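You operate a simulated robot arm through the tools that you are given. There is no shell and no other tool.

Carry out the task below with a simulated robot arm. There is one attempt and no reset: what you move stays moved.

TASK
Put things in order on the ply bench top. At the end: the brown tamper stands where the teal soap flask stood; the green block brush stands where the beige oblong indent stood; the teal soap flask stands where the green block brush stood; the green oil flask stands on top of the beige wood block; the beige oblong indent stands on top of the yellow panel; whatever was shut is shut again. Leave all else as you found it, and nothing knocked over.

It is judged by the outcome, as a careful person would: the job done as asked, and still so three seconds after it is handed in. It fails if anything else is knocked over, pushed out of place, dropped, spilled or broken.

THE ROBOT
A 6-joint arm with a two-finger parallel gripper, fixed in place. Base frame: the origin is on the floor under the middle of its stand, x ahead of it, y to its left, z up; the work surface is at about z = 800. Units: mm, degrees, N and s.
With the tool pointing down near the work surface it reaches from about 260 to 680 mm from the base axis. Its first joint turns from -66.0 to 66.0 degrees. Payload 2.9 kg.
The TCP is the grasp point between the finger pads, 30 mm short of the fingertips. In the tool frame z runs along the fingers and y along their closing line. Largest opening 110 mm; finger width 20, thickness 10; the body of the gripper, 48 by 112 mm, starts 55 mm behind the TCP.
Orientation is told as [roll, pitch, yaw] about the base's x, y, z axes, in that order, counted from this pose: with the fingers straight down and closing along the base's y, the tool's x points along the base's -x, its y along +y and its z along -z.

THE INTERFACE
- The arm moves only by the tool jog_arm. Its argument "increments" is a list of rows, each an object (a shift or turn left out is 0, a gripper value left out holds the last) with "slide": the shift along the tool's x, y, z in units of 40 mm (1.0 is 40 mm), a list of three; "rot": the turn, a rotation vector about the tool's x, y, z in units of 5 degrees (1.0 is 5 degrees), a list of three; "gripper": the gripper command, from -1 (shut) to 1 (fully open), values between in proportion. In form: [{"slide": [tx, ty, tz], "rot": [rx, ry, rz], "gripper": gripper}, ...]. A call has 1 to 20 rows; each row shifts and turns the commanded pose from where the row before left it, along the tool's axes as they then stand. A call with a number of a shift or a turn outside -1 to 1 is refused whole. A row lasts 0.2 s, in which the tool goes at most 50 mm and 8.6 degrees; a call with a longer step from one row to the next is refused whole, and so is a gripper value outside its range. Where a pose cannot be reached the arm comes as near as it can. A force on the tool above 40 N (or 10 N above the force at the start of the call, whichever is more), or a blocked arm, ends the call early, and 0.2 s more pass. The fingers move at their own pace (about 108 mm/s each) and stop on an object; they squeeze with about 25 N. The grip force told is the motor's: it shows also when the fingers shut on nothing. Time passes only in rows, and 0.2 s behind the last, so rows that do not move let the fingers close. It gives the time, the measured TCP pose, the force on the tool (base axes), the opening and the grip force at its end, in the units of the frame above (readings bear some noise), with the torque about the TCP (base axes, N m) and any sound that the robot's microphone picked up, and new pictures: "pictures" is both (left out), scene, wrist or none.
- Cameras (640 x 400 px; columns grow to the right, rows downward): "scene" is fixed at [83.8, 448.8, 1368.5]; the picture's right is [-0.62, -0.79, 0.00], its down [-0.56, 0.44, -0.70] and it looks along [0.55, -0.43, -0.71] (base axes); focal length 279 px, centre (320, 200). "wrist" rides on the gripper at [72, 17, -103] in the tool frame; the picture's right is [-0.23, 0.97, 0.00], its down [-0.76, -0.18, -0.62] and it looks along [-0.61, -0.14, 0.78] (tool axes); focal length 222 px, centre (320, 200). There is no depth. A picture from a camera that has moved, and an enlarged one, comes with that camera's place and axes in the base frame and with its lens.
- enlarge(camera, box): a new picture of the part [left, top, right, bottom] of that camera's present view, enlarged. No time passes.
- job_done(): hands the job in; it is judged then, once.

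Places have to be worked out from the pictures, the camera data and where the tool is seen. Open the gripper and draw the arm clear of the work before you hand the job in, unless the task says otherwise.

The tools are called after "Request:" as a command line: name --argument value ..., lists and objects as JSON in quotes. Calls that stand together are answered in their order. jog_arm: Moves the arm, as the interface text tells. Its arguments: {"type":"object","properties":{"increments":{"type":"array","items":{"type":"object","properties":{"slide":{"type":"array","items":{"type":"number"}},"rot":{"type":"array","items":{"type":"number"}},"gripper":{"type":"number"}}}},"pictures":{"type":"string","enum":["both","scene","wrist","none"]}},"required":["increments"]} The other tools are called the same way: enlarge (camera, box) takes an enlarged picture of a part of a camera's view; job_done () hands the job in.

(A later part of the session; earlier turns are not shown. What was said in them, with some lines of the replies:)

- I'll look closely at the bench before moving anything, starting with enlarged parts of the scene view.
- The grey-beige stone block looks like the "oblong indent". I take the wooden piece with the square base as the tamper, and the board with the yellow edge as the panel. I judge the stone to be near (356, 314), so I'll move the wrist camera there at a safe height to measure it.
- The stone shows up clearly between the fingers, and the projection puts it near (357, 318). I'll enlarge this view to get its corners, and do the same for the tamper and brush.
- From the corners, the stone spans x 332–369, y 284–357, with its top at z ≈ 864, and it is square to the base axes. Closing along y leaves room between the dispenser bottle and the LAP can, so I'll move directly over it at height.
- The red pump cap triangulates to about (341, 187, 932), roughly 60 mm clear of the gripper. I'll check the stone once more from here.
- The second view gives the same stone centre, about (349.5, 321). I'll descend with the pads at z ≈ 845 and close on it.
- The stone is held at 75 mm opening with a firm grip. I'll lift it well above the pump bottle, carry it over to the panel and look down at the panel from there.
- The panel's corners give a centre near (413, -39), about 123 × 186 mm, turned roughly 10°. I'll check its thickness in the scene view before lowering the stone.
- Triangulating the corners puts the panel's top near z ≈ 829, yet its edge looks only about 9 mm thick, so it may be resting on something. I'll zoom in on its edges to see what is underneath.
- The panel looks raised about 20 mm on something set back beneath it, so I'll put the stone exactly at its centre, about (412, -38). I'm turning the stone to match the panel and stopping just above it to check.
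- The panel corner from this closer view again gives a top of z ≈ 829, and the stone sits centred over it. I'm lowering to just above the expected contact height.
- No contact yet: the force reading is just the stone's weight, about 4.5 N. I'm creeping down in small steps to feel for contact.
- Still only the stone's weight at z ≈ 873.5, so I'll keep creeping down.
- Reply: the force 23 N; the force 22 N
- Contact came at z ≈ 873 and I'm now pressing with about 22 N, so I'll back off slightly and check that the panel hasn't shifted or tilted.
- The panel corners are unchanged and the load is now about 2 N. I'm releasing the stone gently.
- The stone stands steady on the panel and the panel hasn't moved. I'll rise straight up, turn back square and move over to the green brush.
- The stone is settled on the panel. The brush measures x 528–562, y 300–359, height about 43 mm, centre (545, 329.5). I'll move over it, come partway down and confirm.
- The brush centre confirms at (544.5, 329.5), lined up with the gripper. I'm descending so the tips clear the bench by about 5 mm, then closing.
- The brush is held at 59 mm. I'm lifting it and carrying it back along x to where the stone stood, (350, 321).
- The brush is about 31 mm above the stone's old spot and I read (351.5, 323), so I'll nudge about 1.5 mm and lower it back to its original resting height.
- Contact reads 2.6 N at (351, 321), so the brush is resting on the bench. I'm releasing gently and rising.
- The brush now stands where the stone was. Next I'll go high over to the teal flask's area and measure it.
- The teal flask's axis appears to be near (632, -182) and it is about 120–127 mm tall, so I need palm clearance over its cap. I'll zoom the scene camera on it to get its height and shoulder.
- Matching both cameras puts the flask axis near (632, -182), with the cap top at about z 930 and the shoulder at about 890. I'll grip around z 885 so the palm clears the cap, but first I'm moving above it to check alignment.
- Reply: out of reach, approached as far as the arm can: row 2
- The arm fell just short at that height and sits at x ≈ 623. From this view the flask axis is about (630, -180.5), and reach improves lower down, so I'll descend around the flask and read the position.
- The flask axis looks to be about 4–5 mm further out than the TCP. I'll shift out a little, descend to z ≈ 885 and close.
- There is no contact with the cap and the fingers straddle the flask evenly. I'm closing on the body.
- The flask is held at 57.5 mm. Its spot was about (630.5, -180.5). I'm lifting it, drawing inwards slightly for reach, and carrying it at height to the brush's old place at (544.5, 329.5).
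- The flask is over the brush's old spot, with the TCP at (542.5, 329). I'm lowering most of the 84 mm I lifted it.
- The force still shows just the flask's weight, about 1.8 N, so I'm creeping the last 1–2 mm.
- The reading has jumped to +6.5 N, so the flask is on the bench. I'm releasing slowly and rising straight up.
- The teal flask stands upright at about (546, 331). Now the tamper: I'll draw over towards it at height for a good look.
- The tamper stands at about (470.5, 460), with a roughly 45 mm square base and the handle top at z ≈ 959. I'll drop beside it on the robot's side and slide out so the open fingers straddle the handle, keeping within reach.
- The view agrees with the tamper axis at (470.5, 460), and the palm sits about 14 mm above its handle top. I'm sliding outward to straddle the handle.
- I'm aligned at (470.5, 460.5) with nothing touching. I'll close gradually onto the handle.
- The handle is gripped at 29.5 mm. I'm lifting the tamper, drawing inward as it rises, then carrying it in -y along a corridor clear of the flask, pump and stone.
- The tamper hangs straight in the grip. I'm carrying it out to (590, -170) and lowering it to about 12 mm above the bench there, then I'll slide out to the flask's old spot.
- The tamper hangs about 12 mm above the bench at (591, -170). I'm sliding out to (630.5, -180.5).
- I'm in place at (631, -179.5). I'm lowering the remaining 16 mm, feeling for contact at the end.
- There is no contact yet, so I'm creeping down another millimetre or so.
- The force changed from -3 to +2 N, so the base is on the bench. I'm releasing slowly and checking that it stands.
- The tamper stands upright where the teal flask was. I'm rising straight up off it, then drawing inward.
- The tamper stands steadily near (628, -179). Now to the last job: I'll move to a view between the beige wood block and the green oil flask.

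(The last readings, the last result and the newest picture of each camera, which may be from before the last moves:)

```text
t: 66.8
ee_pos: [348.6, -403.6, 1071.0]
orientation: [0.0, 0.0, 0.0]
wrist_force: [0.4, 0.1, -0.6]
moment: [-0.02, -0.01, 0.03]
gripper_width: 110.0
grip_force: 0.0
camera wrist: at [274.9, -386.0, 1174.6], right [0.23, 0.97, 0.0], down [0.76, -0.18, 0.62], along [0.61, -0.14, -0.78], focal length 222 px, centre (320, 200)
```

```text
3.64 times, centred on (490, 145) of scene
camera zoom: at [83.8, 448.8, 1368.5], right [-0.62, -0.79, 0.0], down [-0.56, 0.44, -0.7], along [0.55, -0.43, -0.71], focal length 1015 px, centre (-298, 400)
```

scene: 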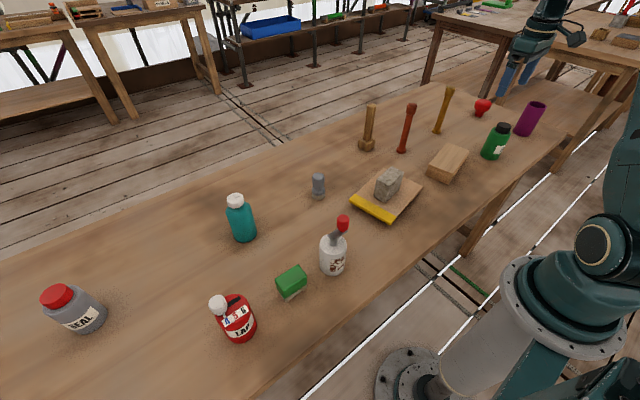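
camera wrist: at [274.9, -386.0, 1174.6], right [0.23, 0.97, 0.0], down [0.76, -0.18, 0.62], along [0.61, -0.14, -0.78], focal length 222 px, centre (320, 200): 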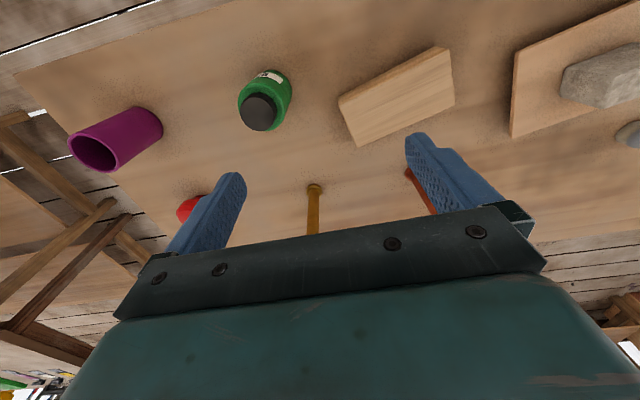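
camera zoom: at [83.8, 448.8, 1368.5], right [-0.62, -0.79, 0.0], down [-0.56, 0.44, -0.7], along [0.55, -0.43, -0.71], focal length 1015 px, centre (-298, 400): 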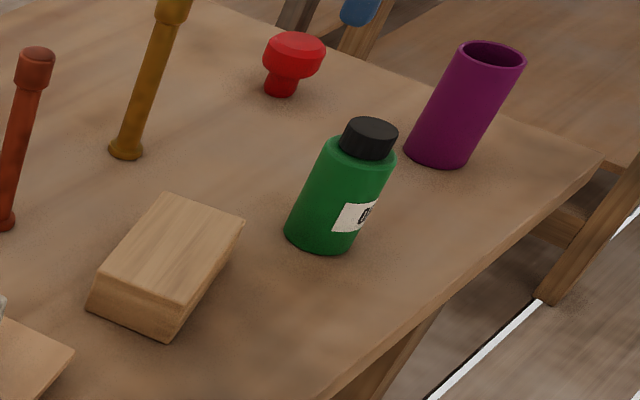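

Both views put the block's top at z ≈ 840, centred at (392.7, -298.6), about 148 × 73 mm and turned about 13.5°. The oil flask's axis is around (341, -473), so I'll go over it for a better fix.

Request:
jog_arm --increments '[{"slide": [0.09, -0.88, 0.2]}, {"slide": [0.09, -0.88, 0.2]}, {"slide": [0, 0, 0.7]}, {"slide": [0, 0, 0.7]}, {"slide": [0, 0, 0]}]' --pictures "both"

Request:
enlarge --camera "wrist" --box '[200, 40, 440, 190]'

Request:
enlarge --camera "scene" --box '[440, 90, 560, 180]'

```text
t: 68.0
ee_pos: [342.9, -471.6, 998.3]
orientation: [0.0, 0.0, 0.0]
wrist_force: [-0.3, 0.2, -0.7]
moment: [-0.04, -0.02, 0.01]
gripper_width: 109.9
grip_force: 0.1
camera wrist: at [269.5, -454.9, 1100.5], right [0.23, 0.97, 0.0], down [0.76, -0.18, 0.62], along [0.61, -0.14, -0.78], focal length 222 px, centre (320, 200)
```

scene: 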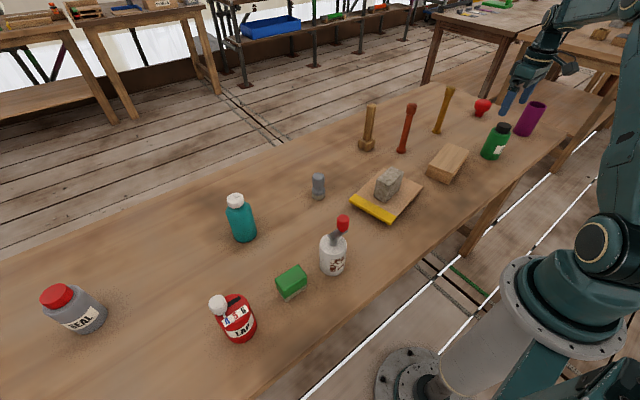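
wrist: 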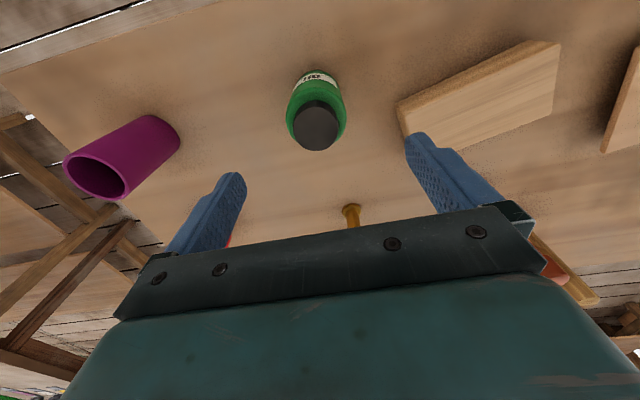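

```text
2.67 times, centred on (320, 115) of wrist
camera zoom: at [269.5, -454.9, 1100.5], right [0.23, 0.97, 0.0], down [0.76, -0.18, 0.62], along [0.61, -0.14, -0.78], focal length 592 px, centre (320, 427)
```

zoom: 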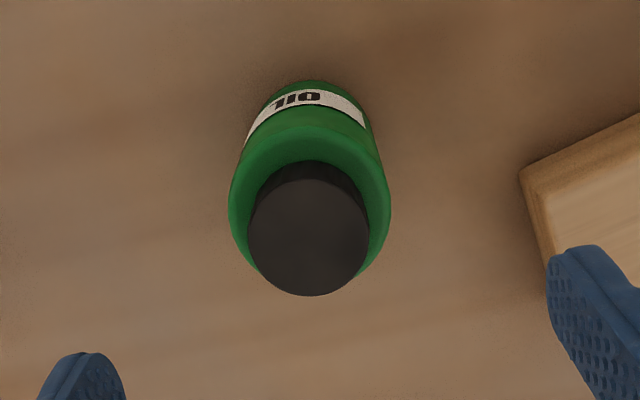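

```text
4.44 times, centred on (500, 135) of scene
camera zoom: at [83.8, 448.8, 1368.5], right [-0.62, -0.79, 0.0], down [-0.56, 0.44, -0.7], along [0.55, -0.43, -0.71], focal length 1241 px, centre (-480, 489)
```

zoom: 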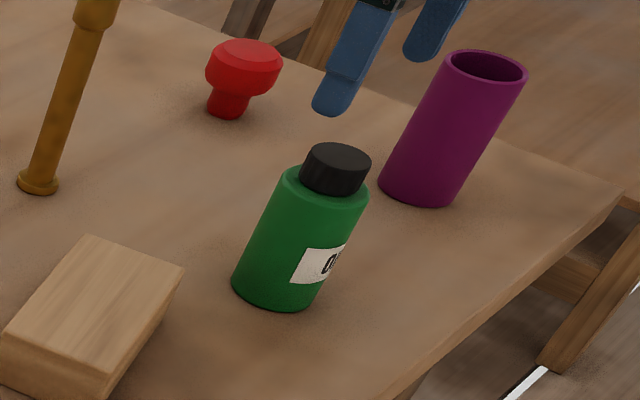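

The label reads OIL. Its axis is about (338.5, -475), radius 28 mm, and the cap top is at z ≈ 917. I'm centring and descending to grip at z ≈ 875.

Request:
jog_arm --increments '[{"slide": [0.085, -0.07, 0.4]}, {"slide": [0, 0, 0.8]}, {"slide": [0, 0, 0.8]}, {"slide": [0, 0, 0]}]' --pictures "both"

Request:
enlarge --camera "scene" --box '[440, 90, 560, 180]'

```text
t: 69.0
ee_pos: [340.1, -474.5, 917.5]
orientation: [-0.1, -0.1, 0.1]
wrist_force: [0.2, -0.2, -0.5]
moment: [-0.02, 0.0, 0.04]
gripper_width: 110.2
grip_force: 0.1
camera wrist: at [265.8, -457.7, 1019.0], right [0.23, 0.97, 0.0], down [0.76, -0.18, 0.62], along [0.61, -0.14, -0.78], focal length 222 px, centre (320, 200)
```

scene: 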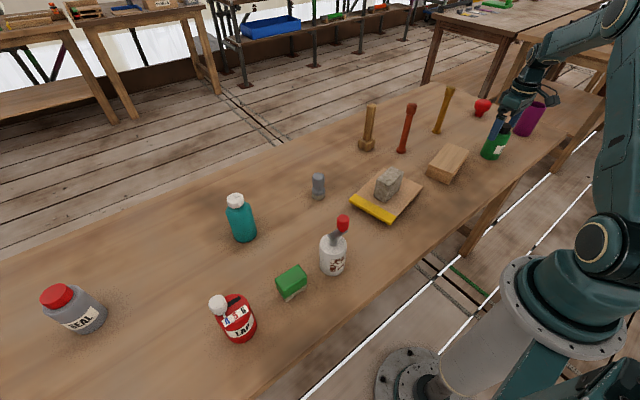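
wrist: 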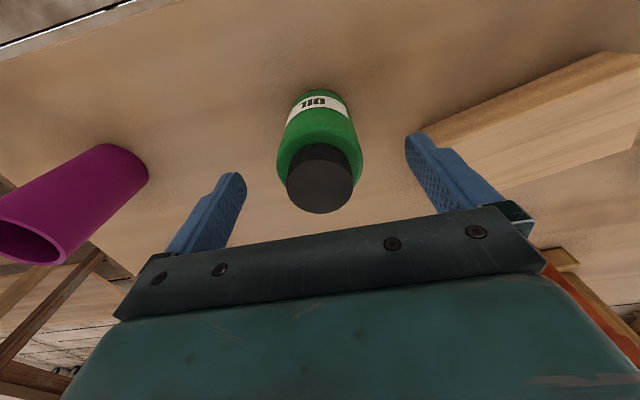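

```text
4.44 times, centred on (500, 135) of scene
camera zoom: at [83.8, 448.8, 1368.5], right [-0.62, -0.79, 0.0], down [-0.56, 0.44, -0.7], along [0.55, -0.43, -0.71], focal length 1241 px, centre (-480, 489)
```

zoom: 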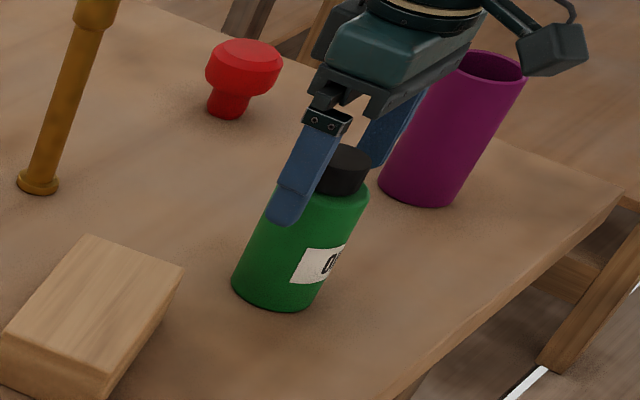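

The cap lines up with the TCP at about (338.5, -474.5). I'm descending the last 42 mm and closing on the body.

Request:
jog_arm --increments '[{"slide": [0, 0, 0.55]}, {"slide": [0, 0, 0.5]}, {"slide": [0, 0, 0]}, {"gripper": 0.5}, {"gripper": 0.2}, {"gripper": 0.08}, {"gripper": -1}, {"gripper": -1}, {"gripper": -1}]' --pictures "both"

Request:
enlarge --camera "scene" --box '[440, 90, 560, 180]'

```text
t: 71.0
ee_pos: [340.1, -474.9, 874.5]
orientation: [0.0, 0.1, 0.0]
wrist_force: [0.6, 0.0, -0.2]
moment: [0.1, 0.02, -0.05]
gripper_width: 56.9
grip_force: 24.8
camera wrist: at [267.0, -457.0, 977.6], right [0.23, 0.97, 0.0], down [0.76, -0.18, 0.62], along [0.61, -0.14, -0.78], focal length 222 px, centre (320, 200)
```

scene: 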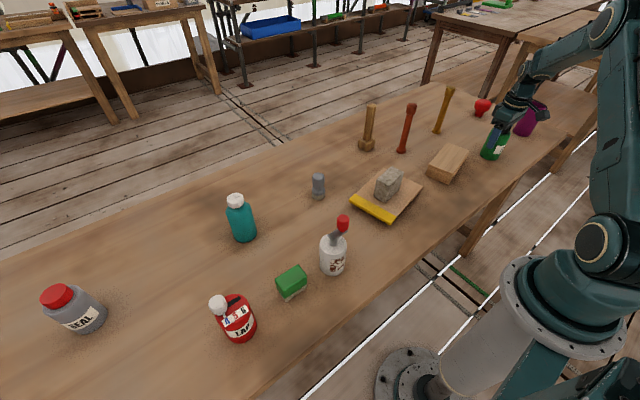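
wrist: 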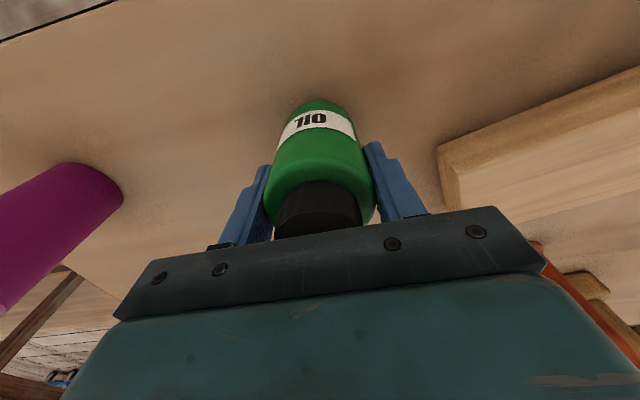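

```text
4.44 times, centred on (500, 135) of scene
camera zoom: at [83.8, 448.8, 1368.5], right [-0.62, -0.79, 0.0], down [-0.56, 0.44, -0.7], along [0.55, -0.43, -0.71], focal length 1241 px, centre (-480, 489)
```

zoom: 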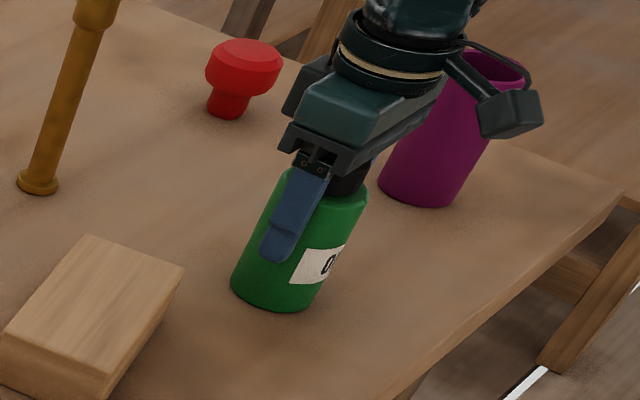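

The oil flask is held at 57 mm. I'm lifting it 90 mm and carrying it over the centre of the wood block.

Request:
jog_arm --increments '[{"slide": [0, 0, -0.4]}, {"slide": [0, 0, -0.9]}, {"slide": [0, 0, -0.95]}, {"slide": [-0.266, 0.882, 0]}, {"slide": [-0.266, 0.882, 0]}, {"slide": [-0.266, 0.882, 0]}, {"slide": [-0.266, 0.882, 0]}, {"slide": [-0.266, 0.882, 0]}, {"slide": [0, 0, 0]}]' --pictures "both"

Request:
enlarge --camera "wrist" --box '[180, 20, 500, 220]'

Request:
enlarge --camera "scene" --box '[400, 90, 520, 195]'

```text
t: 73.0
ee_pos: [392.4, -298.1, 966.1]
orientation: [0.0, -0.1, -0.1]
wrist_force: [-0.2, 0.8, -1.1]
moment: [-0.01, 0.01, 0.0]
gripper_width: 57.0
grip_force: 24.9
camera wrist: at [318.5, -281.6, 1069.6], right [0.23, 0.97, 0.0], down [0.76, -0.18, 0.62], along [0.61, -0.14, -0.78], focal length 222 px, centre (320, 200)
```

scene: 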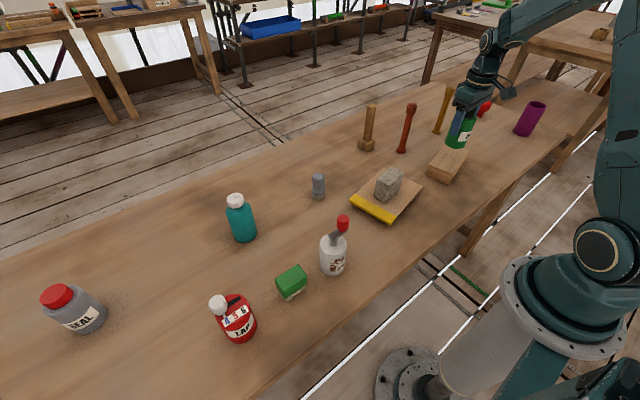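
wrist: 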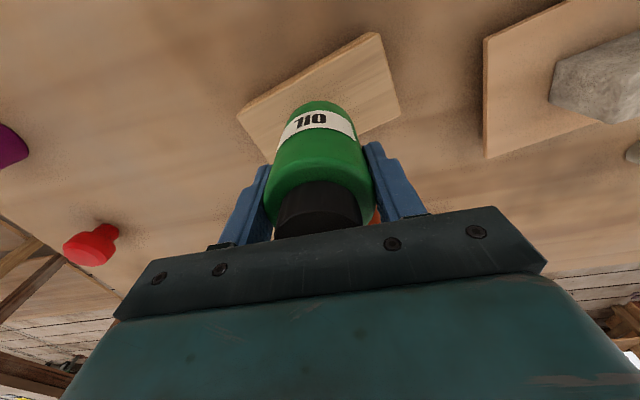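

```text
2.00 times, centred on (340, 120) of wrist
camera zoom: at [318.5, -281.6, 1069.6], right [0.23, 0.97, 0.0], down [0.76, -0.18, 0.62], along [0.61, -0.14, -0.78], focal length 444 px, centre (280, 360)
```

zoom: 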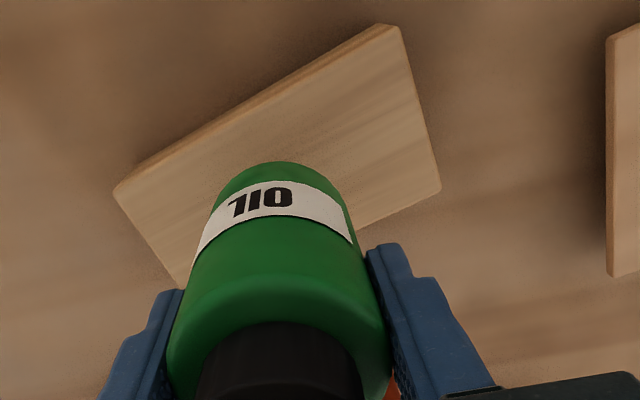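

```text
3.81 times, centred on (460, 142) of scene
camera zoom: at [83.8, 448.8, 1368.5], right [-0.62, -0.79, 0.0], down [-0.56, 0.44, -0.7], along [0.55, -0.43, -0.71], focal length 1064 px, centre (-213, 419)
```

zoom: 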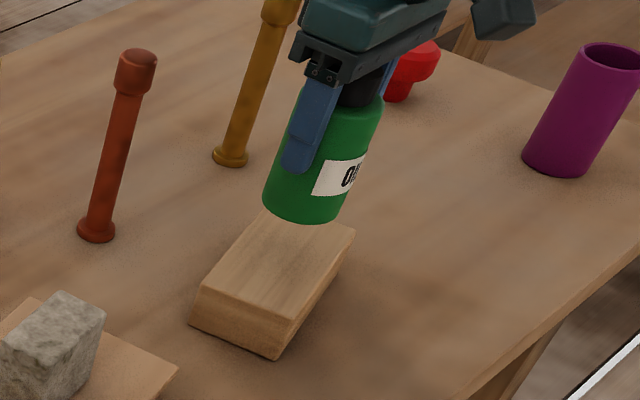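

The block corners from here agree with before, so the flask is centred over the block. I'm lowering to just above the expected contact at TCP z ≈ 915.

Request:
jog_arm --increments '[{"slide": [0, 0, 0.6]}, {"slide": [0, 0, 0.4]}, {"slide": [0, 0, 0.15]}, {"slide": [0, 0, 0]}]' --pictures "none"

Request:
enlarge --camera "scene" --box '[400, 90, 520, 195]'

```text
t: 74.0
ee_pos: [392.2, -297.3, 919.3]
orientation: [0.0, 0.0, 0.1]
wrist_force: [-0.5, 1.1, 1.9]
moment: [0.04, 0.09, -0.02]
gripper_width: 57.2
grip_force: 24.9
```

```text
3.81 times, centred on (460, 142) of scene
camera zoom: at [83.8, 448.8, 1368.5], right [-0.62, -0.79, 0.0], down [-0.56, 0.44, -0.7], along [0.55, -0.43, -0.71], focal length 1064 px, centre (-213, 419)
```

zoom: 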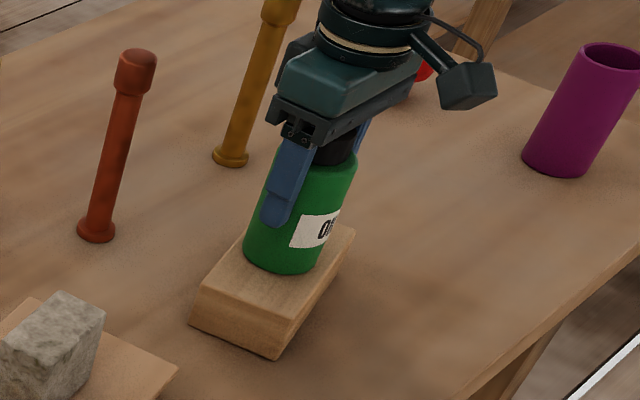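

The force shows the first sign of contact. I'll look through the wrist camera before settling it.

Request:
jog_arm --increments '[{"slide": [0, 0, 0]}]' --pictures "both"

Request:
enlarge --camera "wrist" --box '[180, 20, 500, 220]'

Request:
enlarge --camera "scene" --box '[425, 130, 485, 190]'

```text
t: 74.4
ee_pos: [392.0, -298.8, 918.7]
orientation: [0.0, -0.1, 0.0]
wrist_force: [-1.5, 1.1, 1.6]
moment: [0.1, 0.06, 0.04]
gripper_width: 57.2
grip_force: 25.1
camera wrist: at [318.8, -280.7, 1022.7], right [0.23, 0.97, 0.0], down [0.76, -0.18, 0.62], along [0.61, -0.14, -0.78], focal length 222 px, centre (320, 200)
```

scene: 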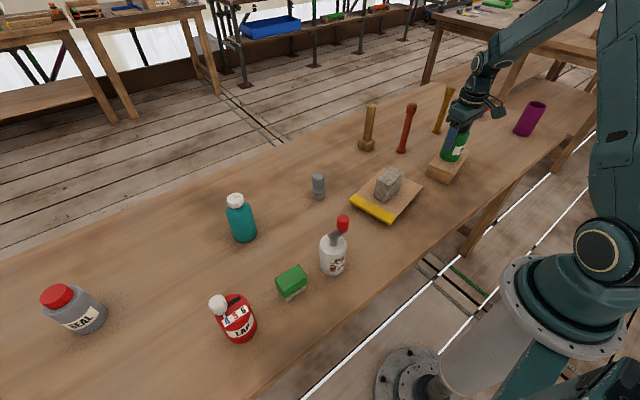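
wrist: 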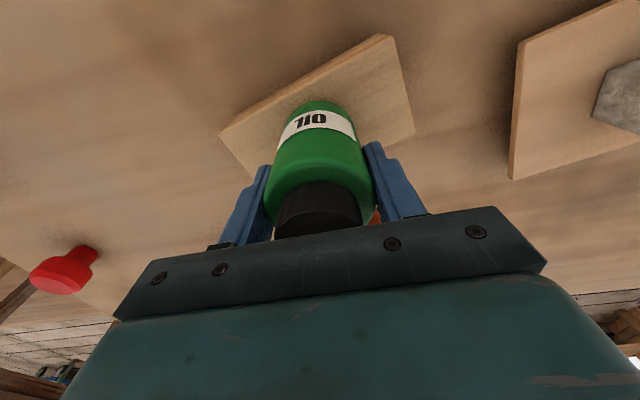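

```text
2.00 times, centred on (340, 120) of wrist
camera zoom: at [318.8, -280.7, 1022.7], right [0.23, 0.97, 0.0], down [0.76, -0.18, 0.62], along [0.61, -0.14, -0.78], focal length 444 px, centre (280, 360)
```

zoom: 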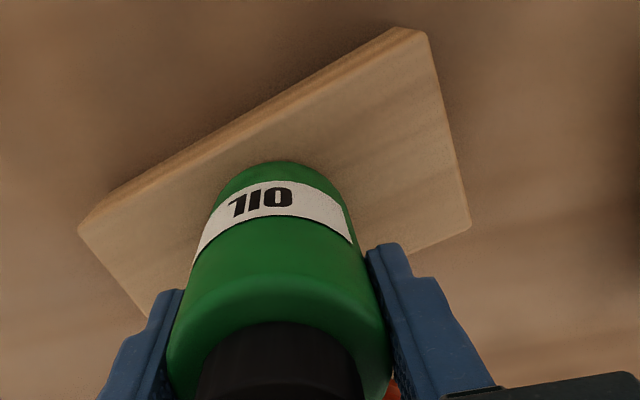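

```text
6.67 times, centred on (455, 160) of scene
camera zoom: at [83.8, 448.8, 1368.5], right [-0.62, -0.79, 0.0], down [-0.56, 0.44, -0.7], along [0.55, -0.43, -0.71], focal length 1861 px, centre (-580, 467)
```

zoom: 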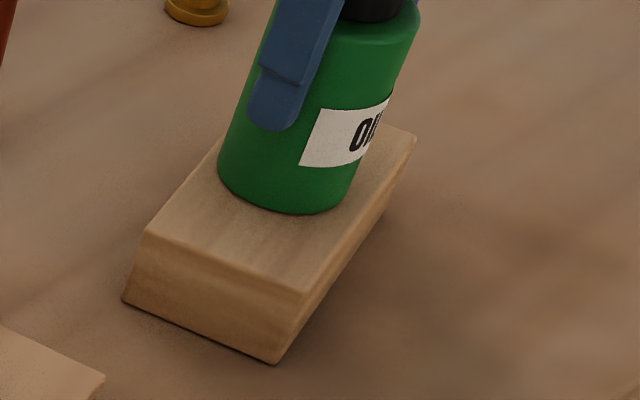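

The flask base sits on the block with even margins either side and light contact. I'll creep down a fraction to confirm the contact.

Request:
jog_arm --increments '[{"slide": [0, 0, 0.02]}, {"slide": [0, 0, 0]}]' --pictures "none"

```text
t: 75.0
ee_pos: [391.8, -297.6, 919.9]
orientation: [-0.1, 0.0, 0.0]
wrist_force: [-1.5, 0.9, 10.5]
moment: [0.23, 0.2, 0.05]
gripper_width: 57.2
grip_force: 23.8
```

That is solid contact at 10 N. I'm easing back half a millimetre and opening slowly.

Request:
jog_arm --increments '[{"slide": [0, 0, -0.015]}, {"gripper": 0.1}, {"gripper": 0.2}, {"gripper": 0.35}, {"gripper": 0.6}, {"gripper": 0.8}, {"slide": [0, 0, 0]}]' --pictures "both"

Request:
enlarge --camera "scene" --box '[425, 110, 505, 190]'

```text
t: 76.6
ee_pos: [392.2, -298.0, 918.2]
orientation: [0.0, 0.0, -0.1]
wrist_force: [0.1, 0.2, -0.1]
moment: [-0.04, -0.02, 0.01]
gripper_width: 99.3
grip_force: 0.0
camera wrist: at [318.8, -280.7, 1022.1], right [0.23, 0.97, 0.0], down [0.76, -0.18, 0.62], along [0.61, -0.14, -0.78], focal length 222 px, centre (320, 200)
```

scene: 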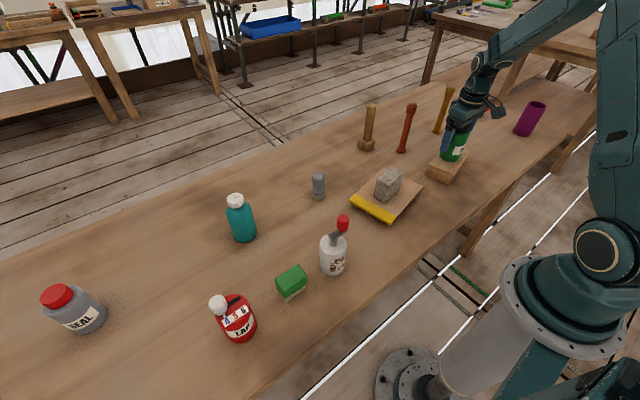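
wrist: 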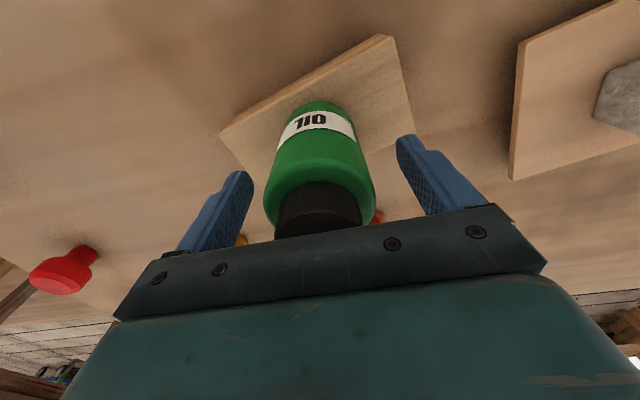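

```text
5.00 times, centred on (465, 150) of scene
camera zoom: at [83.8, 448.8, 1368.5], right [-0.62, -0.79, 0.0], down [-0.56, 0.44, -0.7], along [0.55, -0.43, -0.71], focal length 1396 px, centre (-405, 450)
```

zoom: 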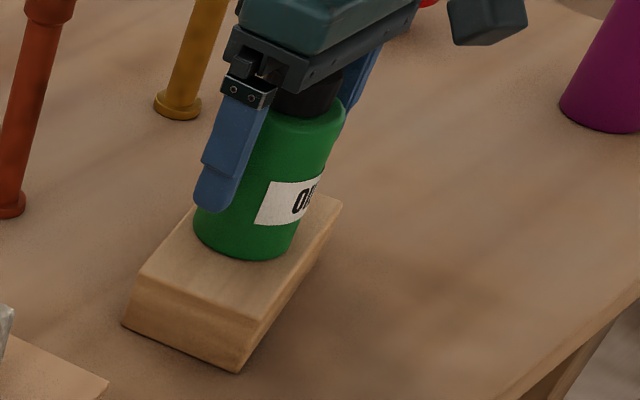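

The flask stands freely on the block. I'm rising straight up and drawing the arm clear.

Request:
jog_arm --increments '[{"slide": [0, 0, -0.3]}, {"slide": [0, 0, -0.8]}, {"slide": [0, 0, -1]}, {"slide": [0, 0, -1]}, {"slide": [0, 0, -1], "gripper": 1}, {"slide": [0, 0, -0.8]}, {"slide": [0.2, 0.9, 0]}, {"slide": [0.2, 0.9, 0]}, {"slide": [0.2, 0.9, 0]}, {"slide": [0.2, 0.9, 0]}, {"slide": [0, 0, 0]}, {"slide": [0, 0, 0]}]' --pictures "both"

Request:
enlarge --camera "scene" --box '[320, 80, 560, 230]'

Request:
enlarge --camera "scene" --box '[140, 170, 400, 350]'

```text
t: 79.2
ee_pos: [361.7, -154.3, 1114.3]
orientation: [0.1, 0.0, 0.0]
wrist_force: [0.2, 0.7, -1.2]
moment: [-0.02, -0.01, 0.04]
gripper_width: 110.0
grip_force: 0.0
camera wrist: at [287.7, -137.0, 1217.6], right [0.23, 0.97, 0.0], down [0.76, -0.18, 0.62], along [0.61, -0.14, -0.78], focal length 222 px, centre (320, 200)
```

scene: 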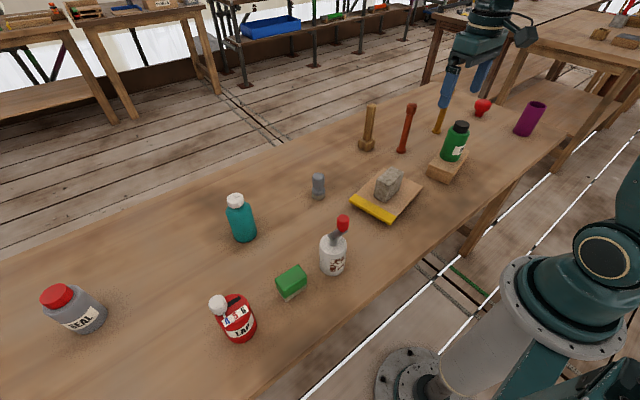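
wrist: 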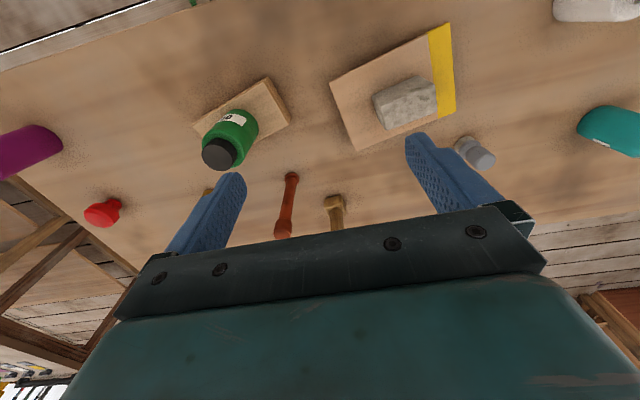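

```text
2.67 times, centred on (440, 155) of scene
camera zoom: at [83.8, 448.8, 1368.5], right [-0.62, -0.79, 0.0], down [-0.56, 0.44, -0.7], along [0.55, -0.43, -0.71], focal length 744 px, centre (0, 320)
```

zoom: 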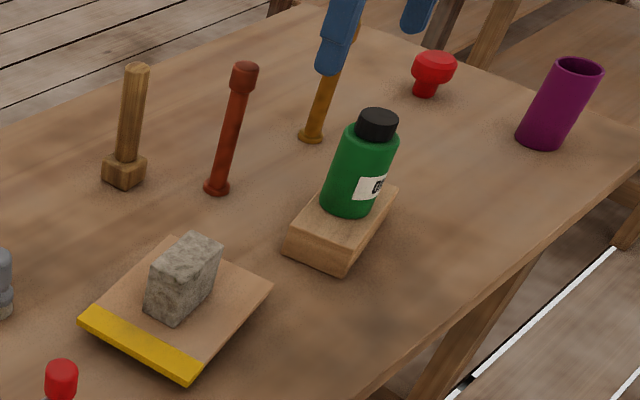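

```text
2.22 times, centred on (270, 260) of scene
camera zoom: at [83.8, 448.8, 1368.5], right [-0.62, -0.79, 0.0], down [-0.56, 0.44, -0.7], along [0.55, -0.43, -0.71], focal length 620 px, centre (431, 67)
```

zoom: 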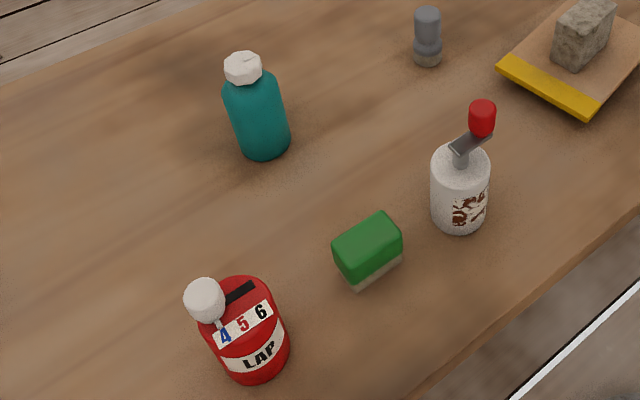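

Everything stands as asked and the other items look unchanged. I'll draw the arm a little further back and higher, clear of the work, and take a final look.

Request:
jog_arm --increments '[{"slide": [0, 0, -0.7]}, {"slide": [0.6, 0.5, 0]}, {"slide": [0.6, 0.5, 0]}, {"slide": [0, 0, 0]}, {"slide": [0, 0, 0]}, {"slide": [0, 0, 0]}]' --pictures "both"

Request:
enlarge --camera "scene" --box '[320, 80, 560, 230]'

```text
t: 80.6
ee_pos: [312.8, -113.8, 1141.8]
orientation: [0.0, 0.0, 0.0]
wrist_force: [-0.3, 1.2, 0.1]
moment: [0.03, 0.04, 0.0]
gripper_width: 109.9
grip_force: 0.0
camera wrist: at [239.0, -97.0, 1245.6], right [0.23, 0.97, 0.0], down [0.76, -0.18, 0.62], along [0.61, -0.14, -0.78], focal length 222 px, centre (320, 200)
```

scene: 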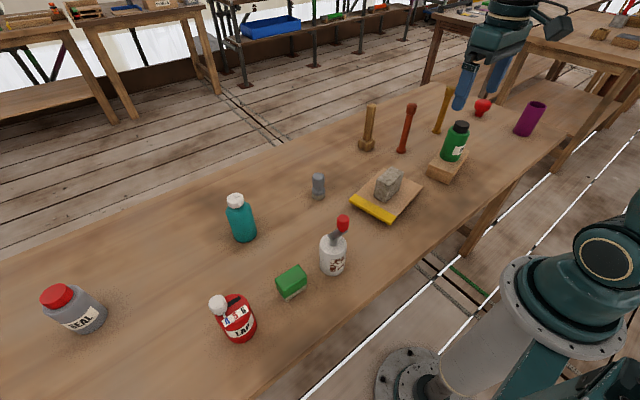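
wrist: 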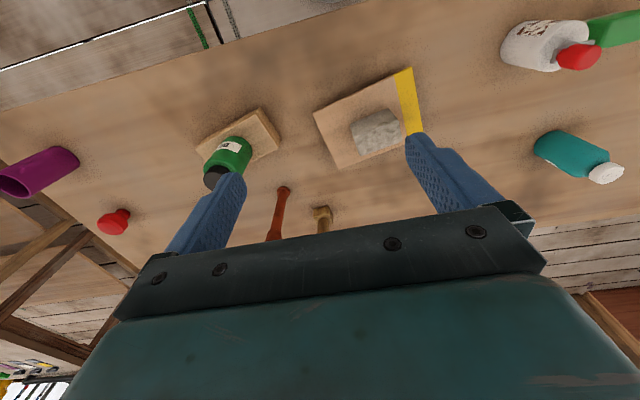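

```text
2.67 times, centred on (440, 155) of scene
camera zoom: at [83.8, 448.8, 1368.5], right [-0.62, -0.79, 0.0], down [-0.56, 0.44, -0.7], along [0.55, -0.43, -0.71], focal length 744 px, centre (0, 320)
```

zoom: 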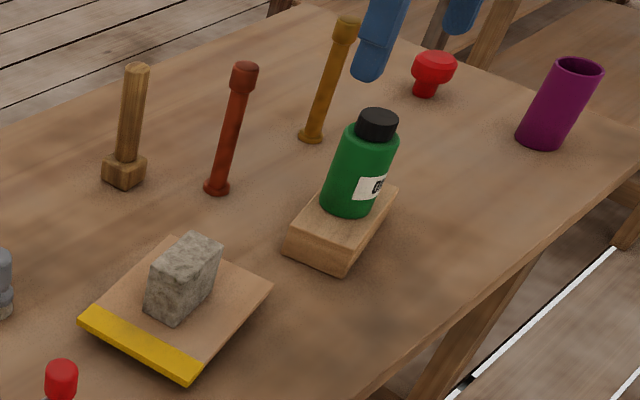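

All five items stand in their asked places, nothing else has moved, and the gripper is open and clear of the work. I'm handing the job in.

Request:
job_done

```text
The job is handed in.
```

I've handed the job in. All five items were standing in their asked places when I last looked, the gripper was open, and the arm was drawn clear of the work.

| Item | Where it stands now | Approx. position (x, y, mm) |
|---|---|---|
| Brown tamper | the teal soap flask's old spot | (628, -179) |
| Green block brush | the beige oblong indent's old spot | (351, 321) |
| Teal soap flask | the green block brush's old spot | (546, 331) |
| Green oil flask | on top of the beige wood block, near its centre | (392, -298) |
| Beige oblong indent | on top of the yellow panel, near its centre | (411, -38) |

- **Positions:** I worked these out from the cameras and arm readings. By those readings the three swapped items are within about 3 mm of the spots they took over.
- **Which object is which:** Nothing on the bench is labelled "indent" or "tamper". I took the grey-beige stone block as the oblong indent, and the wooden handle on a square base as the tamper. If either was meant to be something else, that part of the job is wrong.
- **The yellow panel:** It sits about 20 mm off the bench on something I couldn't see. I pressed the stone onto it with about 22 N for a moment before easing off. The panel didn't shift or tilt.
- **Everything else:** I opened nothing, so all the caps are still on. Nothing was knocked over or pushed out of place that I could see.
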